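You operate a simulated robot arm through the tools that you are given. There is no shell and no other tool. Be economical: measure what you need, move in short steps, check, and stop when the job is done.

Carry out the task below with a simulated robot arm. There is one attempt and no reset: what you move stays moved.

TASK
Put the yellow connector from the long bench top on top of the wooden block and the white connector on the red packing plate there.
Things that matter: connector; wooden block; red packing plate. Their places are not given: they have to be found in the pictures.

It is judged by the outcome, as a careful person would: the job done as asked, and still so three seconds after it is handed in. It fails if anything else is knocked over, pushed out of place, dropped, spilled or broken.

THE ROBOT
A 7-joint arm with a two-finger parallel gripper, fixed in place. Base frame: the origin is at the foot of the arm, x ahead of it, y to its left, z up; the work surface is at about z = 0. Lengths are in m, angles in degrees, forces in N, time in s.
With the tool pointing down near the work surface it reaches from about 0.24 to 0.62 m from the base axis. Its first joint turns from -66.0 to 66.0 degrees. Payload 2.6 kg.
Tool frame: the origin (TCP) lies between the finger pads and is the grasp point; the fingertips stand 0.03 m ahead of it; z points along the fingers, y is the line along which they close. The gripper opens to 0.094 m. The fingers are 0.028 m wide and 0.01 m thick; the gripper's body (0.05 by 0.096 m) begins 0.055 m behind the TCP.
Orientation is told as [roll, pitch, yaw] about the base's x, y, z axes, in that order, counted from this pose: with the fingers straight down and closing along the base's y, the tool's x points along the base's -x, its y along +y and its z along -z.

THE INTERFACE
- The arm moves only by the tool send_rows. Its argument "deltas" is a list of rows, each a list of 3 entries, a list of its own where there are three numbers: the shift along the base's x, y, z in units of 200 mm (1.0 is 200 mm), then the turn about the base's z in units of 45 degrees (1.0 is 45 degrees), then the closure in counts, from 0 (fully open) to 255 (shut). In form: [[[x, y, z], yaw, claw], ...]. A call has 1 to 10 rows; each row is the pose to reach, as a shift and turn from the pose commanded when the call began. A call with a number of a shift or a turn outside -1 to 1 is refused whole. A row lasts 0.2 s, in which the tool goes at most 0.05 m and 8.6 degrees; a call with a longer step from one row to the next is refused whole, and so is a gripper value outside its range. A pose out of reach is approached as far as the arm can. The call stops where the force on the tool passes 40 N (or 10 N more than at its start, if that is more) or the arm is blocked; 0.2 s more then pass. The fingers move at their own pace (about 0.072 m/s each) and stop on an object; they squeeze with about 31 N. The grip force told is the motor's: it shows also when the fingers shut on nothing. Time passes only in rows, and 0.2 s behind the last, so rows that repeat a pose let the fingers close. It gives the time, the measured TCP pose, the force on the tool (base axes), the opening and the grip force at its end, in the units of the frame above (readings bear some noise).
- Cameras (640 x 400 px; columns grow to the right, rows downward): "scene" is fixed at [0.043, 0.4439, 0.5534]; the picture's right is [-0.66, -0.75, 0.00], its down [-0.52, 0.45, -0.73] and it looks along [0.55, -0.48, -0.69] (base axes); focal length 327 px, centre (320, 200). "wrist" rides on the gripper at [-0.037, 0, -0.058] in the tool frame; the picture's right is [0.00, -1.00, 0.00], its down [0.97, 0.00, -0.24] and it looks along [0.24, 0.00, 0.97] (tool axes); focal length 218 px, centre (320, 200).
- camera(camera): a new picture of that camera. No time passes.
- probe_pixels(camera, pixels): there is no depth. For up to 12 entries [column, row, z] of the newest picture of that camera ("zoom" is the newest enlarged one), the place [x, y] in the base frame at which the ray of that pixel passes the height z, good to about 0.002 m. No time passes.
- close_up(camera, box): a new picture of the part [left, top, right, bottom] of that camera's present view, enlarged. No time passes.
- close_job(): hands the job in; it is judged then, once.

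Work in short steps. Measure before you move; look again where a grasp or a placing could have gone wrong, and mend it. You have 60 turns and 30 pictures in all, the two below and enlarged ones among them. Open the gripper and draw the arm clear of the work before you hand the job in, unless the task says otherwise; then end with one line.

The tools are called after "Emit:" as a command line: name --argument value ..., lists and objects as JSON in quotes. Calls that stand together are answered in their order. send_rows: Moves the arm, as the interface text tells. Its arguments: {"type":"object","properties":{"deltas":{"type":"array","items":{"type":"array"}}},"required":["deltas"]} The other tools are called the same way: camera (camera) takes a picture; probe_pixels (camera, pixels) gives the place at which the rays of pixels pass given heights; close_up (camera, box) takes an enlarged picture of a part of a camera's view; close_job () hands the job in.

At the start:

```text
time_s: 0.0
position: [0.3514, 0.1081, 0.2769]
tool_rot: [0.1, 0.0, 0.0]
wrist_force: [-0.1, -0.3, 0.9]
gripper_width: 0.0942
finger_force: 0.1
```

scene: 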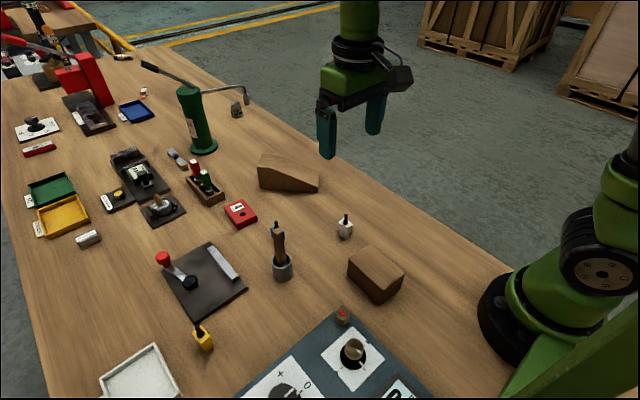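
wrist: 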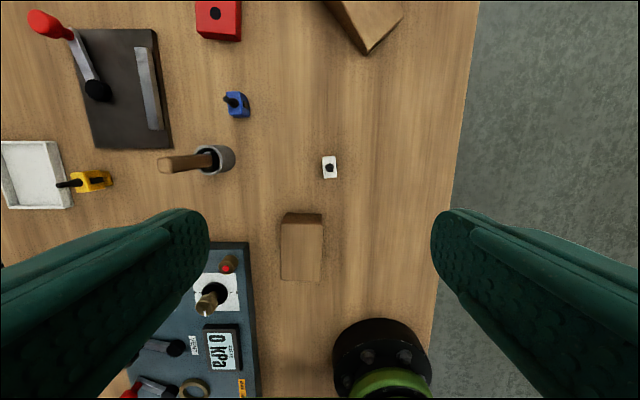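

The scene shows a yellow connector near (203,338), a white one near (345,226), the wooden block near (375,273), and several red items. I'll enlarge to identify the red plate and see the details.

Emit:
close_up --camera "scene" --box '[140, 180, 420, 355]'

Emit:
close_up --camera "scene" --box '[0, 60, 280, 260]'

Emit:
close_up --camera "wrist" --box '[0, 0, 480, 300]'

```text
2.29 times, centred on (280, 268) of scene
```

zoom: 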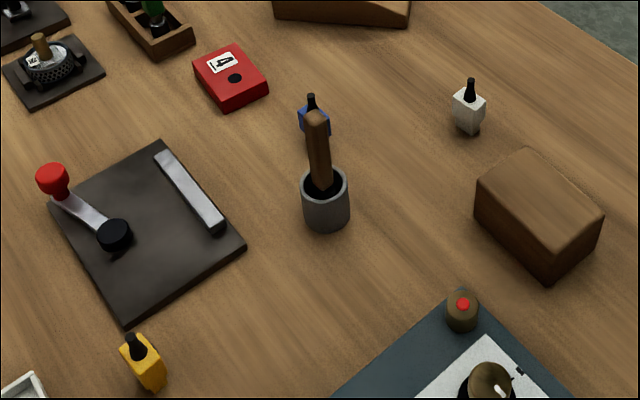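

```text
2.00 times, centred on (140, 160) of scene
```

zoom: 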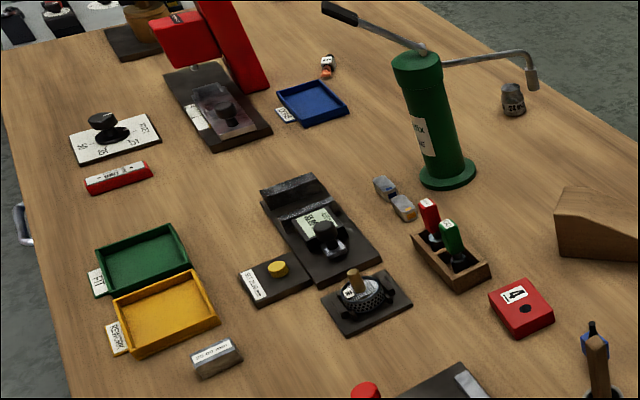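

```text
1.33 times, centred on (240, 150) of wrist
```

zoom: 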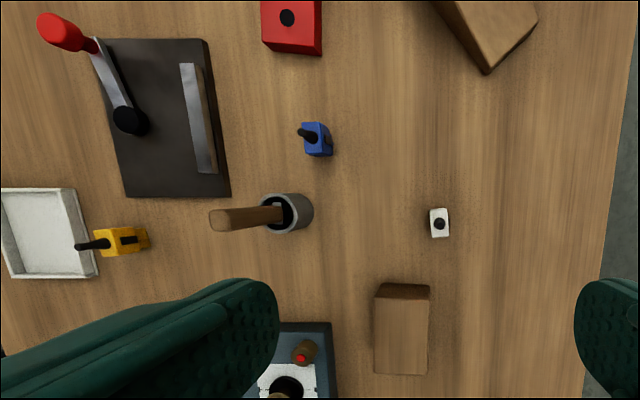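

The red plate labelled "4" at scene (240,213) is the likely target. I'll measure positions in both views.

Emit:
camera --camera "wrist"

Emit:
probe_pixels --camera "scene" --pixels '[[345, 238, 0], [345, 214, 0.04], [207, 350, 0], [199, 329, 0.04], [225, 206, 0.02], [241, 199, 0.02], [257, 213, 0.02], [240, 223, 0.02], [240, 228, 0], [378, 303, 0], [378, 289, 0.04], [349, 262, 0.04]]'

Emit:
probe_pixels --camera "wrist" --pixels '[[329, 178, 0], [329, 168, 0.03], [96, 181, 0.0], [96, 181, 0.03], [197, 40, 0], [241, 41, 0], [241, 2, 0.02], [282, 280, 0.04], [321, 281, 0.04], [321, 224, 0.04], [283, 224, 0.04], [283, 213, 0]]'

```text
24 pictures are left
```

wrist: 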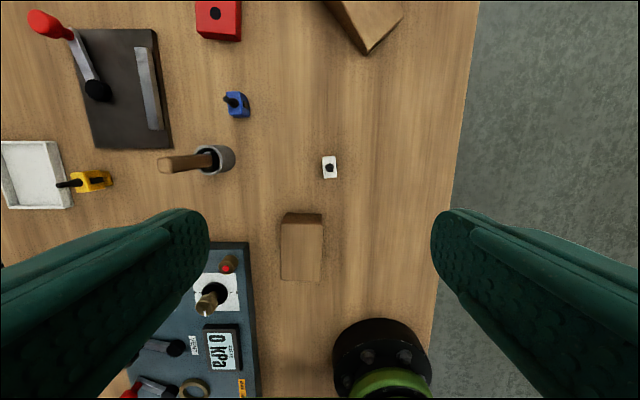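

```text
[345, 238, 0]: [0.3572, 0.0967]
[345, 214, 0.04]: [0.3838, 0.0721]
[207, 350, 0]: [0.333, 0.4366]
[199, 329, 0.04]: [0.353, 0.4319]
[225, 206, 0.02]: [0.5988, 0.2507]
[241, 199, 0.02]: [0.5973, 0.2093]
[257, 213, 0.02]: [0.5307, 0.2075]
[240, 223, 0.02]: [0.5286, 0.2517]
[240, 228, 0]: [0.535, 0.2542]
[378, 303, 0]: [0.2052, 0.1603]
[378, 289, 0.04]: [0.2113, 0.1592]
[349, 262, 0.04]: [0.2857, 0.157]
```

```text
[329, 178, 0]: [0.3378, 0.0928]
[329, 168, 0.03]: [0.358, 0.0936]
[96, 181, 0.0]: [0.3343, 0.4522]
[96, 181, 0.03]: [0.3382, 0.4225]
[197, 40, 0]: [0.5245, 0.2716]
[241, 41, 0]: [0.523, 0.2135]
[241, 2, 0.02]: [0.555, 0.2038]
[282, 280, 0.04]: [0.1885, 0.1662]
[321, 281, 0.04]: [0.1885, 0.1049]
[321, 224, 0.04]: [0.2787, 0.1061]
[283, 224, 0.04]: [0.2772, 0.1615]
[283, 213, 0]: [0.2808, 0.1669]
```

White connector at about (0.347,0.094), block about x 0.19–0.28, y 0.106–0.16, plate about x 0.53–0.60, y 0.21–0.25. I'll descend above the white connector for a closer look.

Emit:
send_rows --deltas '[[[0, -0.03, -0.2], 0, 0], [[0, -0.07, -0.4], 0, 0], [[0, -0.07, -0.6], 0, 0], [[0, -0.07, -0.7], 0, 0]]'

Emit:
camera --camera "wrist"

Emit:
close_up --camera "scene" --box '[290, 180, 430, 310]'

```text
time_s: 1.0
position: [0.3509, 0.0938, 0.1374]
tool_rot: [0.0, 0.1, 0.0]
wrist_force: [-0.2, 0.3, -1.5]
gripper_width: 0.0938
finger_force: 0.1
```

```text
23 pictures are left
```

wrist: 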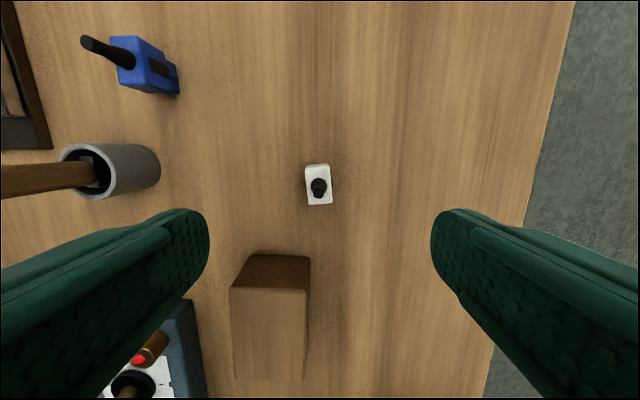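

```text
3.08 times, centred on (360, 245) of scene
```

zoom: 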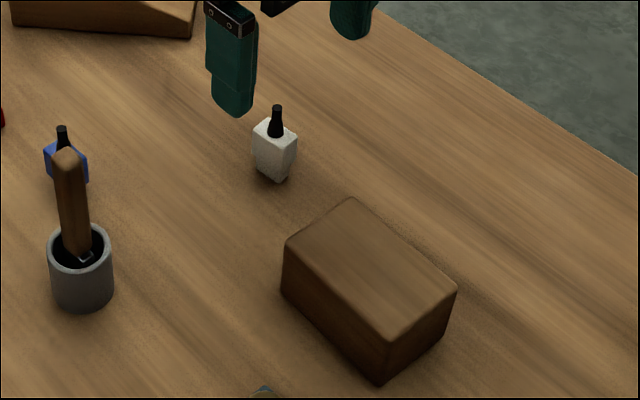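

Probing connector and block corners from the zoom and the wrist picture to get heights.

Emit:
probe_pixels --camera "zoom" --pixels '[[276, 183, 0], [277, 154, 0.02], [277, 154, 0.025], [277, 154, 0.03], [276, 107, 0.05], [276, 107, 0.045], [380, 385, 0], [386, 342, 0.03], [386, 342, 0.04], [350, 197, 0.04], [457, 290, 0.04], [285, 243, 0.04]]'

Emit:
probe_pixels --camera "wrist" --pixels '[[305, 165, 0], [329, 164, 0], [306, 165, 0.025], [329, 164, 0.025], [308, 205, 0.025], [333, 203, 0.025], [319, 185, 0.045], [231, 289, 0.04], [309, 290, 0.04], [251, 254, 0], [310, 256, 0]]'

```text
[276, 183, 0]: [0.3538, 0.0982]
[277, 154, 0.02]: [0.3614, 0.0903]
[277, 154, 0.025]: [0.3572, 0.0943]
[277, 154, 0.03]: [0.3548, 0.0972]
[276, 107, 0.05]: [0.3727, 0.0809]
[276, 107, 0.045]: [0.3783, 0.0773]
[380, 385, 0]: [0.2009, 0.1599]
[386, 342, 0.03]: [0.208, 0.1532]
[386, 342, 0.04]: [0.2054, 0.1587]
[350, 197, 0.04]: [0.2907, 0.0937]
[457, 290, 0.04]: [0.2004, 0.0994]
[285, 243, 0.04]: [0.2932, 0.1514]
```

```text
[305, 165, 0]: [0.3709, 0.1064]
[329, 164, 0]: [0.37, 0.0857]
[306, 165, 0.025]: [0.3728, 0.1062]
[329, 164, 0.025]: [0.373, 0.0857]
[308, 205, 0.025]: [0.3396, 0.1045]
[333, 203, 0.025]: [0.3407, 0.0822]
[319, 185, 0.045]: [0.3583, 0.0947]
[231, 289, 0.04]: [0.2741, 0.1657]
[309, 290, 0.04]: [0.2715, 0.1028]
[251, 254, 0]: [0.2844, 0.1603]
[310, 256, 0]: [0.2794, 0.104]
```

White body centre ≈(0.356,0.0945), about 0.03 tall, tilted ~4°. Descend with fingers astride it, then close.

Emit:
send_rows --deltas '[[[0.0225, 0, -0.2], 0.1, 0], [[0.0225, 0, -0.4], 0.1, 0], [[0.0225, 0, -0.505], 0.1, 0], [[0.0225, 0, -0.505], 0.1, 255], [[0.0225, 0, -0.505], 0.1, 255], [[0.0225, 0, -0.505], 0.1, 255], [[0.0225, 0, -0.505], 0.1, 255], [[0.0225, 0, -0.505], 0.1, 255]]'

```text
time_s: 2.8
position: [0.3541, 0.0937, 0.037]
tool_rot: [0.0, 0.0, 4.5]
wrist_force: [0.0, 0.3, -0.1]
gripper_width: 0.0212
finger_force: 30.6
```

Gripped at 21 mm. Lift high and move to a viewing pose short of the plate.

Emit:
send_rows --deltas '[[[0, 0, 0.25], 0, 255], [[0, 0, 0.5], 0, 255], [[0, 0, 0.75], 0, 255], [[0, 0, 0.95], 0, 255], [[0.15, 0.1, 0.95], 0, 255], [[0.3, 0.2, 0.95], 0, 255], [[0.45, 0.3, 0.95], 0, 255], [[0.6, 0.4, 0.95], 0, 255], [[0.75, 0.5, 0.95], 0, 255], [[0.8, 0.55, 0.95], 0, 255]]'

Emit:
camera --camera "wrist"

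Emit:
close_up --camera "scene" --box '[160, 130, 340, 245]'

```text
time_s: 5.0
position: [0.5144, 0.2031, 0.2259]
tool_rot: [0.0, 0.1, 4.5]
wrist_force: [-0.5, -0.4, -0.5]
gripper_width: 0.0209
finger_force: 31.0
```

```text
21 pictures are left
```

wrist: 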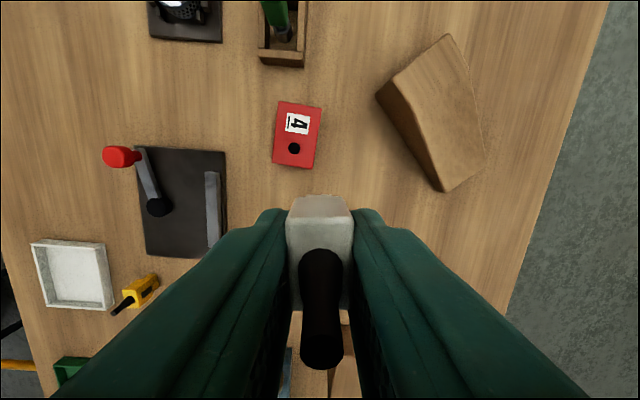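

```text
3.48 times, centred on (250, 188) of scene
```

zoom: 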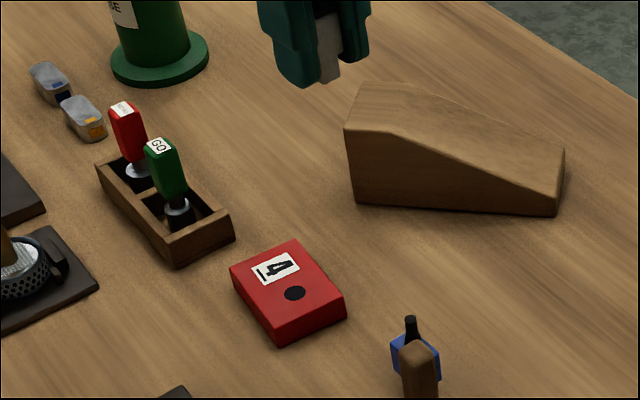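

Emit:
close_up --camera "wrist" --box '[250, 85, 346, 185]'

Emit:
probe_pixels --camera "wrist" --pixels '[[278, 102, 0.02], [321, 108, 0.02], [313, 168, 0.02], [272, 164, 0.02], [294, 148, 0.02], [313, 168, 0], [272, 164, 0], [380, 97, 0.05], [440, 190, 0], [268, 67, 0], [303, 67, 0.03]]'

Emit:
probe_pixels --camera "scene" --pixels '[[225, 206, 0.02], [244, 199, 0.02], [259, 214, 0.02], [239, 223, 0.02], [240, 229, 0], [234.5, 214, 0.02], [234.5, 214, 0.015]]'

```text
4.00 times, centred on (298, 135) of wrist
```

zoom: 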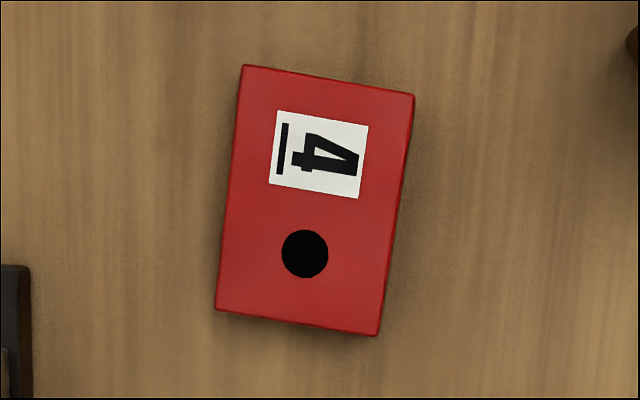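

```text
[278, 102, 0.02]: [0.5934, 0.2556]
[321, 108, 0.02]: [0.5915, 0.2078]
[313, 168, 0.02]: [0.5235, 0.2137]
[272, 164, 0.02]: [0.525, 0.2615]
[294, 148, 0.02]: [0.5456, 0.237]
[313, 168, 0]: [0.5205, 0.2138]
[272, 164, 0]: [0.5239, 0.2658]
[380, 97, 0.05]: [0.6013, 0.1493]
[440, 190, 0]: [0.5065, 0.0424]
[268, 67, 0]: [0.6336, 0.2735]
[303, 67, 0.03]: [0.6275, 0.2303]
```

```text
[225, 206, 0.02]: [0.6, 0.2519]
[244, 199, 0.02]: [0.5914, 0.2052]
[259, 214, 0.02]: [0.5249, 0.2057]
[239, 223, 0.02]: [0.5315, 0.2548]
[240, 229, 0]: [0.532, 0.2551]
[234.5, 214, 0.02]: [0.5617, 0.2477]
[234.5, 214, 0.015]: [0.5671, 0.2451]
```

Plate top spans about x 0.524–0.592, y 0.21–0.258 at z≈0.02, clear around. Move over it, lower to z≈0.065 and check.

Emit:
send_rows --deltas '[[[0.1, 0.1, 0], -0.1, 255], [[0.185, 0.165, 0], -0.2, 255], [[0.185, 0.165, -0.2], -0.2, 255], [[0.185, 0.165, -0.4], -0.2, 255], [[0.185, 0.165, -0.6], -0.2, 255], [[0.185, 0.165, -0.74], -0.2, 255], [[0.185, 0.165, -0.78], -0.2, 255]]'

Emit:
close_up --camera "scene" --box '[180, 140, 320, 250]'

```text
time_s: 6.6
position: [0.5507, 0.2377, 0.0703]
tool_rot: [0.0, 0.0, -4.5]
wrist_force: [0.3, -0.1, -0.8]
gripper_width: 0.0212
finger_force: 30.7
out of reach, approached as far as the arm can: row 2
```

```text
3.64 times, centred on (250, 195) of scene
```

zoom: 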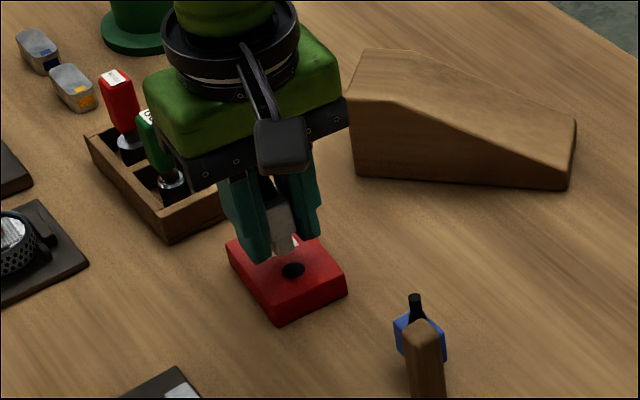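

Centred over the plate, handles clear. Lower in small steps until contact.

Emit:
send_rows --deltas '[[[0, 0, -0.02], 0, 255], [[0, 0, -0.035], 0, 255], [[0, 0, -0.05], 0, 255], [[0, 0, -0.055], 0, 255]]'

Emit:
close_up --camera "scene" --box '[200, 160, 290, 240]'

```text
time_s: 7.6
position: [0.5524, 0.2369, 0.0589]
tool_rot: [0.0, 0.0, -4.5]
wrist_force: [-0.3, -0.1, -0.1]
gripper_width: 0.0211
finger_force: 30.8
```

```text
5.00 times, centred on (245, 200) of scene
```

zoom: 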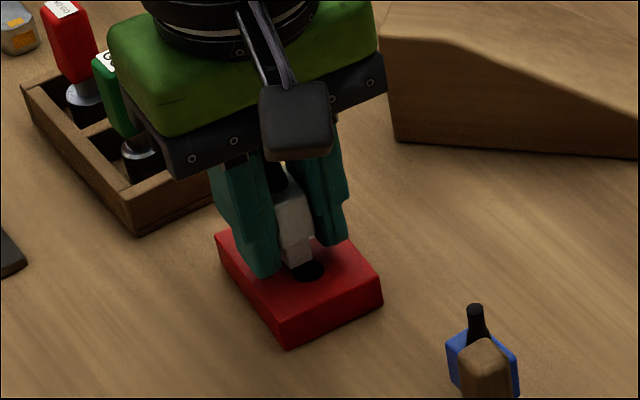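

Very near contact (no force yet). A few more small steps down until a force shows.

Emit:
send_rows --deltas '[[[0, 0, -0.005], 0, 255], [[0, 0, -0.01], 0, 255], [[0, 0, -0.01], 0, 255]]'

```text
time_s: 8.4
position: [0.5521, 0.2356, 0.0572]
tool_rot: [0.0, 0.0, -4.5]
wrist_force: [-0.5, -0.5, -1.4]
gripper_width: 0.0213
finger_force: 31.3
```

Emit:
send_rows --deltas '[[[0, 0, -0.005], 0, 255], [[0, 0, -0.01], 0, 255], [[0, 0, -0.01], 0, 255]]'

```text
time_s: 9.2
position: [0.553, 0.2368, 0.0545]
tool_rot: [0.1, -0.2, -4.6]
wrist_force: [-1.6, -1.3, 5.4]
gripper_width: 0.0209
finger_force: 30.8
```

Contact (5.4 N upward). Open partly, then rise.

Emit:
send_rows --deltas '[[[0, 0, 0], 0, 200], [[0, 0, 0], 0, 150], [[0, 0, 0], 0, 130], [[0, 0, 0.1], 0, 130], [[0, 0, 0.3], 0, 130], [[0, 0, 0.5], 0, 130], [[-0.05, 0, 0.7], 0, 130], [[-0.2, 0, 0.8], 0, 130]]'

Emit:
camera --camera "wrist"

Emit:
close_up --camera "scene" --box '[160, 150, 320, 250]'

```text
time_s: 11.0
position: [0.5107, 0.237, 0.2145]
tool_rot: [0.0, 0.1, -4.4]
wrist_force: [-0.3, 0.0, 0.8]
gripper_width: 0.0458
finger_force: 0.1
```

```text
16 pictures are left
```

wrist: 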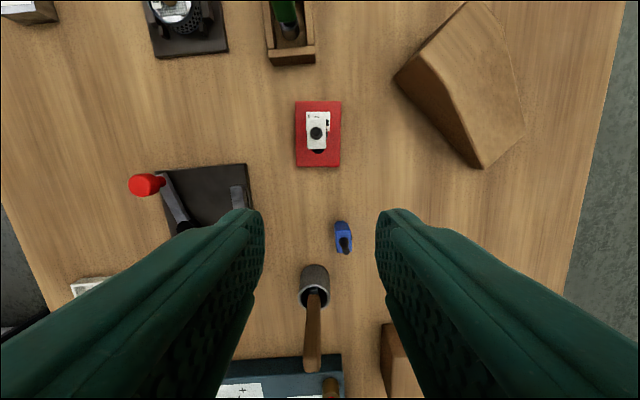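

```text
4.00 times, centred on (240, 200) of scene
```

zoom: 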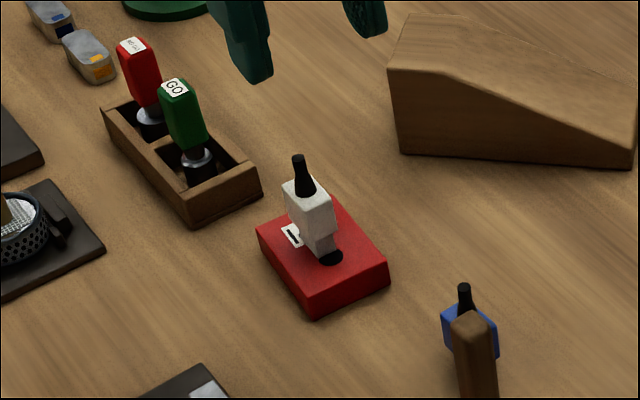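

White stands upright on the plate. Now move above the yellow connector near (0.335,0.43) to look.

Emit:
send_rows --deltas '[[[-0.16, 0.15, 0], 0.1, 130], [[-0.32, 0.3, 0], 0.1, 130], [[-0.48, 0.45, 0], 0.1, 130], [[-0.64, 0.6, 0], 0.1, 130], [[-0.75, 0.75, 0], 0.1, 60], [[-0.85, 0.9, 0], 0.1, 0], [[-0.87, 0.96, -0.2], 0.1, 0], [[-0.87, 0.96, -0.3], 0.1, 0]]'

Emit:
camera --camera "wrist"

Emit:
close_up --camera "scene" --box '[140, 280, 270, 380]'

```text
time_s: 12.8
position: [0.3388, 0.4287, 0.1533]
tool_rot: [-0.1, 0.0, 0.0]
wrist_force: [-0.2, 0.0, -0.4]
gripper_width: 0.0939
finger_force: 0.0
```

```text
14 pictures are left
```

wrist: 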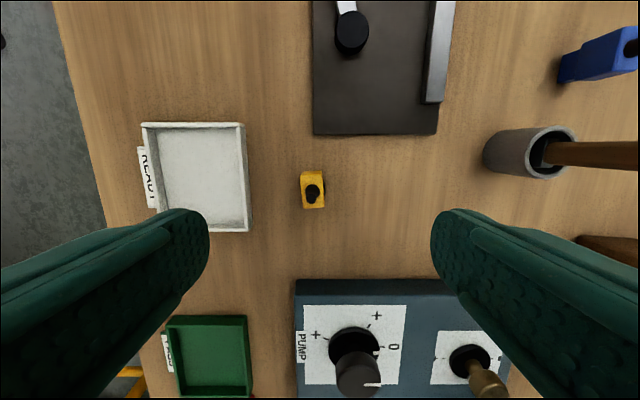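

```text
4.00 times, centred on (205, 330) of scene
```

zoom: 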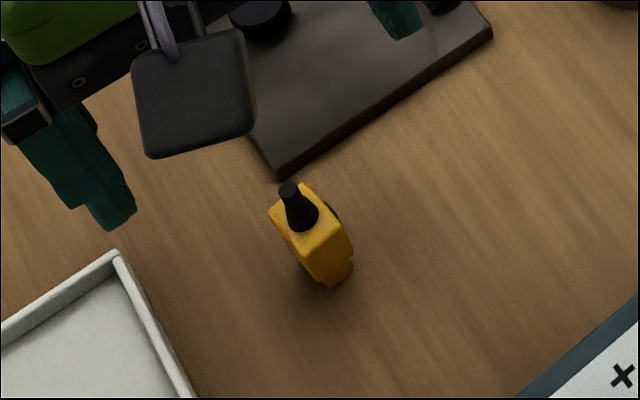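

Emit:
probe_pixels --camera "wrist" --pixels '[[301, 172, 0.03], [322, 171, 0.03], [326, 207, 0.03], [303, 209, 0.03], [313, 187, 0.03], [248, 231, 0.02], [243, 123, 0.02], [313, 134, 0], [440, 134, 0]]'

Emit:
close_up --camera "wrist" --box '[272, 160, 352, 220]'

```text
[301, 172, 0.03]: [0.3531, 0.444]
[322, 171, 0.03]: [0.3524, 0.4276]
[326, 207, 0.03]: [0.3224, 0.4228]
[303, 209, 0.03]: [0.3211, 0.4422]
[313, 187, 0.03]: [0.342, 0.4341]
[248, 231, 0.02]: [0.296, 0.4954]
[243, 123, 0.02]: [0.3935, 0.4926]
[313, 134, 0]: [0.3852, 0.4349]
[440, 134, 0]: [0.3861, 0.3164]
```

```text
6.67 times, centred on (312, 190) of wrist
```

zoom: 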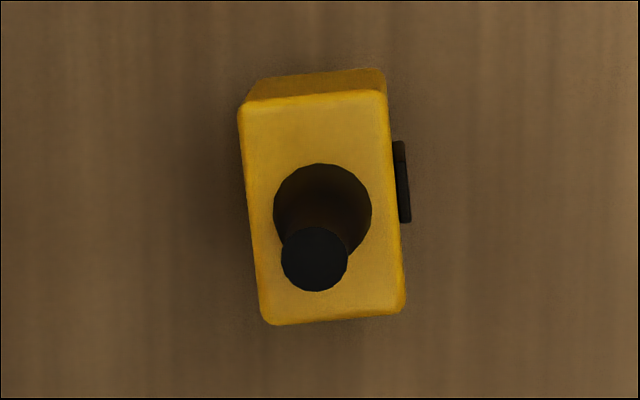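

Yellow body centre ≈(0.337,0.4345), tilted ~5°, tray edge at y≈0.493. Narrow the opening and descend, then close.

Emit:
send_rows --deltas '[[[-0.005, 0.0275, 0], 0.12, 110], [[-0.005, 0.0275, -0.1], 0.12, 110], [[-0.005, 0.0275, -0.3], 0.12, 110], [[-0.005, 0.0275, -0.5], 0.12, 110], [[-0.005, 0.0275, -0.58], 0.12, 110], [[-0.005, 0.0275, -0.58], 0.12, 255], [[-0.005, 0.0275, -0.58], 0.12, 255], [[-0.005, 0.0275, -0.58], 0.12, 255], [[-0.005, 0.0275, -0.58], 0.12, 255]]'

```text
time_s: 14.8
position: [0.3369, 0.4354, 0.0371]
tool_rot: [0.0, 0.1, 5.4]
wrist_force: [-0.1, 0.5, 0.1]
gripper_width: 0.0213
finger_force: 31.1
```

Gripped (21 mm). Lift and travel toward the block.

Emit:
send_rows --deltas '[[[0, 0, 0.2], 0, 255], [[0, 0, 0.45], 0, 255], [[0, 0, 0.7], 0, 255], [[0, 0, 0.85], 0, 255], [[-0.05, -0.2, 0.85], 0, 255], [[-0.1, -0.4, 0.85], 0, 255], [[-0.15, -0.6, 0.85], 0, 255], [[-0.2, -0.8, 0.85], 0, 255], [[-0.22, -0.95, 0.85], 0, 255]]'

Emit:
send_rows --deltas '[[[0, -0.15, 0], 0, 255], [[0, -0.3, 0], -0.1, 255], [[0, -0.4, -0.1], -0.12, 255]]'

Emit:
camera --camera "wrist"

Emit:
close_up --camera "scene" --box '[290, 170, 450, 310]'

```text
time_s: 16.8
position: [0.2949, 0.2432, 0.2108]
tool_rot: [0.0, 0.0, 5.5]
wrist_force: [-0.5, 1.2, -0.1]
gripper_width: 0.0212
finger_force: 31.1
```

```text
time_s: 17.6
position: [0.2942, 0.1638, 0.1892]
tool_rot: [-0.1, 0.0, 0.1]
wrist_force: [-1.0, 0.1, -0.2]
gripper_width: 0.0213
finger_force: 30.2
```

```text
11 pictures are left
```

wrist: 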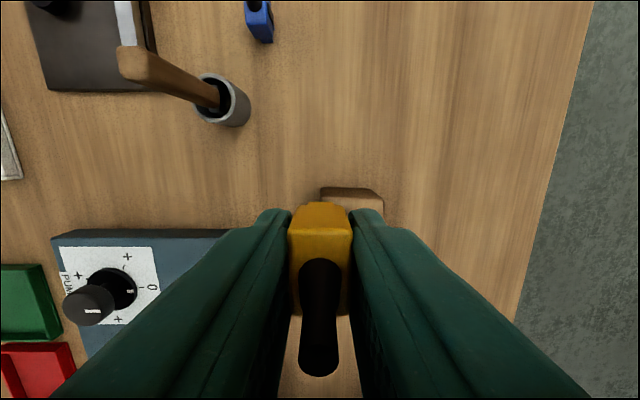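

```text
2.86 times, centred on (370, 240) of scene
```

zoom: 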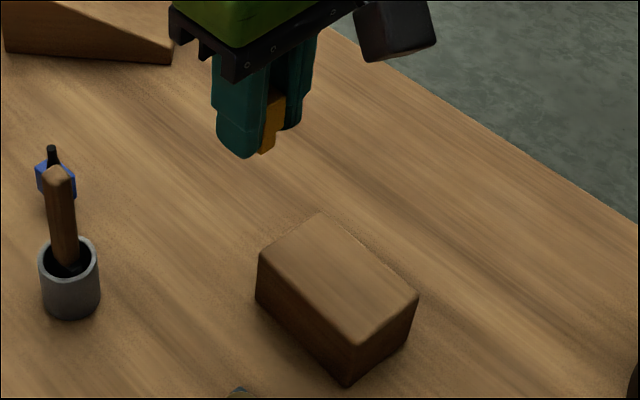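

Emit:
probe_pixels --camera "zoom" --pixels '[[258, 252, 0.05], [318, 213, 0.05], [418, 293, 0.05], [358, 344, 0.05], [348, 386, 0], [256, 299, 0], [258, 252, 0.045], [358, 344, 0.045]]'

Emit:
probe_pixels --camera "wrist" --pixels '[[320, 187, 0], [372, 187, 0], [320, 196, 0.05], [384, 211, 0.05], [384, 211, 0.045]]'

```text
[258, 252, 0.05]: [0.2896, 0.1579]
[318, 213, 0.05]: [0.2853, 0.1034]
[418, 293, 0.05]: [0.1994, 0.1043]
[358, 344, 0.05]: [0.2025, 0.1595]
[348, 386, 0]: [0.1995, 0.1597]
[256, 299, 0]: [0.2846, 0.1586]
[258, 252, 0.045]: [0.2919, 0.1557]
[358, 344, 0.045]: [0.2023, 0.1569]
```

```text
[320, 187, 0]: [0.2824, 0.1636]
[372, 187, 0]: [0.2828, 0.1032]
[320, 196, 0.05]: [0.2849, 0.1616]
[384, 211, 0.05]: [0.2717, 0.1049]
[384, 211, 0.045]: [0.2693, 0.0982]
```

Block top ≈ x 0.20–0.285, y 0.104–0.160, z≈0.05. Move over its centre (0.247,0.132) and lower to 0.10.

Emit:
send_rows --deltas '[[[-0.12, -0.08, 0], 0, 255], [[-0.235, -0.16, 0], 0, 255], [[-0.235, -0.16, -0.2], 0, 255], [[-0.235, -0.16, -0.35], 0, 255], [[-0.235, -0.16, -0.43], 0, 255], [[-0.235, -0.16, -0.45], 0, 255]]'

Emit:
close_up --camera "scene" --box '[310, 200, 450, 310]'

```text
time_s: 19.0
position: [0.2458, 0.1324, 0.0991]
tool_rot: [0.0, 0.0, 0.1]
wrist_force: [0.3, 0.4, -1.1]
gripper_width: 0.0212
finger_force: 31.2
```

```text
3.64 times, centred on (380, 255) of scene
```

zoom: 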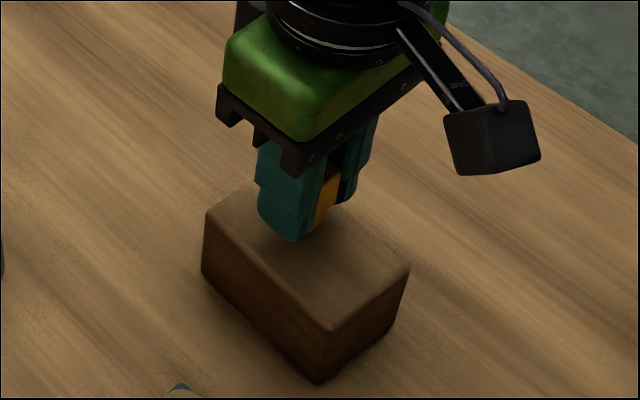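

Over the block centre; lower in small steps to feel contact.

Emit:
send_rows --deltas '[[[0, 0, -0.02], 0, 255], [[0, 0, -0.035], 0, 255], [[0, 0, -0.045], 0, 255], [[0, 0, -0.05], 0, 255], [[0, 0, -0.055], 0, 255]]'

```text
time_s: 20.2
position: [0.248, 0.1334, 0.0897]
tool_rot: [0.2, -0.2, 0.0]
wrist_force: [0.8, -3.1, 22.5]
gripper_width: 0.0213
finger_force: 30.7
```

Contact already (22 N), so relieve 1.5 mm, and check.

Emit:
send_rows --deltas '[[[0, 0, 0.005], 0, 255], [[0, 0, 0.007], 0, 255]]'

```text
time_s: 20.8
position: [0.2476, 0.1312, 0.0896]
tool_rot: [0.0, 0.0, 0.0]
wrist_force: [2.8, 1.3, 6.6]
gripper_width: 0.0212
finger_force: 31.2
```

Light contact now. Open partly and rise straight up.

Emit:
send_rows --deltas '[[[0, 0, 0], 0, 200], [[0, 0, 0], 0, 150], [[0, 0, 0], 0, 130], [[0, 0, 0.1], 0, 130], [[0, 0, 0.3], 0, 130], [[0, 0, 0.5], 0, 130], [[0.15, 0, 0.65], 0, 130], [[0.35, 0, 0.7], 0, 130]]'

Emit:
camera --camera "scene"

Emit:
close_up --camera "scene" --box '[310, 180, 450, 310]'

```text
time_s: 22.6
position: [0.315, 0.1313, 0.2309]
tool_rot: [0.1, 0.1, -0.1]
wrist_force: [0.2, -1.0, 0.5]
gripper_width: 0.0459
finger_force: 0.1
```

```text
8 pictures are left
```

scene: 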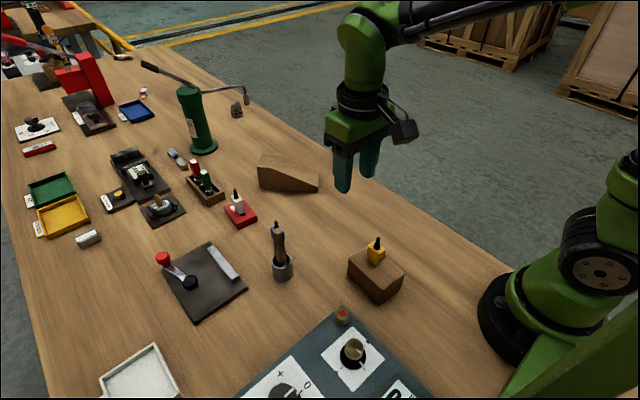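

```text
3.08 times, centred on (380, 245) of scene
```

zoom: 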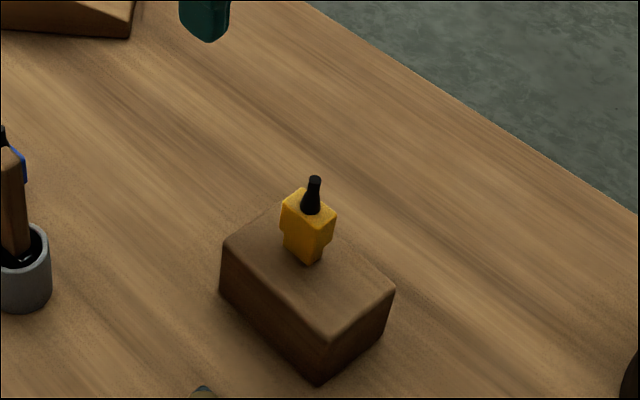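

Both connectors are upright in place. An earlier wrist view also showed a red item at the left near (35,370) beside the green tray; I'll check it before handing in, moving high over that way.

Emit:
send_rows --deltas '[[[0, 0.2, 0.1], 0, 130], [[0, 0.4, 0.2], 0, 130], [[0, 0.6, 0.2], 0, 130], [[0, 0.8, 0.2], 0, 130], [[-0.1, 0.98, 0.2], 0, 0], [[-0.2, 0.98, 0.2], 0, 0]]'

Emit:
camera --camera "wrist"

```text
time_s: 24.0
position: [0.2757, 0.3292, 0.2695]
tool_rot: [0.1, -0.1, 0.0]
wrist_force: [-0.5, -0.6, -0.2]
gripper_width: 0.0942
finger_force: 0.0
```

```text
6 pictures are left
```

wrist: 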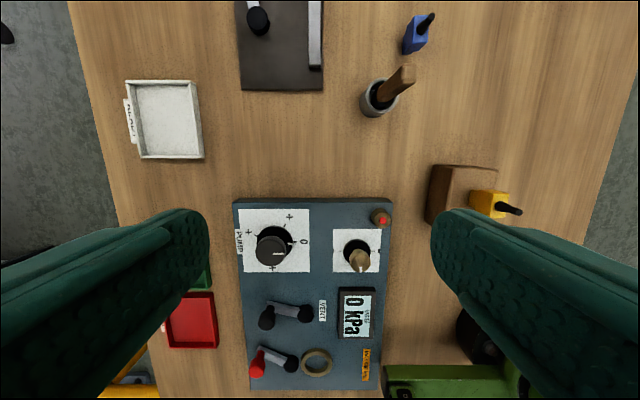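

Emit:
close_up --camera "wrist" --box '[100, 260, 240, 360]'

Emit:
probe_pixels --camera "wrist" --pixels '[[170, 293, 0], [214, 293, 0], [216, 347, 0]]'

```text
4.00 times, centred on (170, 310) of wrist
```

zoom: 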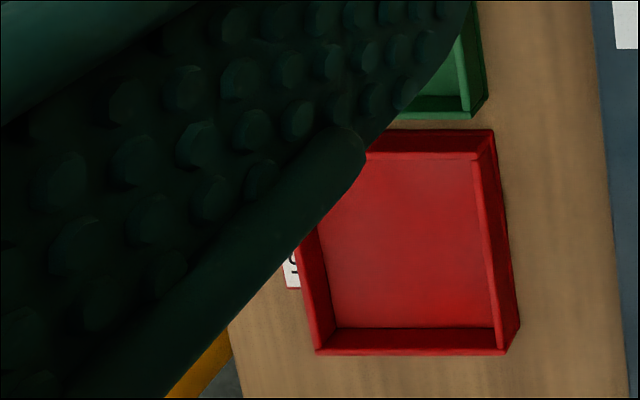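

```text
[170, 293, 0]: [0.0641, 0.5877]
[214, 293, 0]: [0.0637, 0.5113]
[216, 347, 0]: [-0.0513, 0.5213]
```

The red item is a rimmed tray at about (0.01,0.55), beyond the first joint's range, so the flat red "4" plate is the right target. Both connectors stand upright, the gripper is open and the arm is clear, so I'm handing in.

Emit:
close_job

```text
The job is handed in.
```

The yellow connector is standing on the wooden block and the white connector is standing on the red plate marked "4". I took that plate as the packing plate because the only other red candidate I checked, a rimmed tray, is out of the arm's reach.
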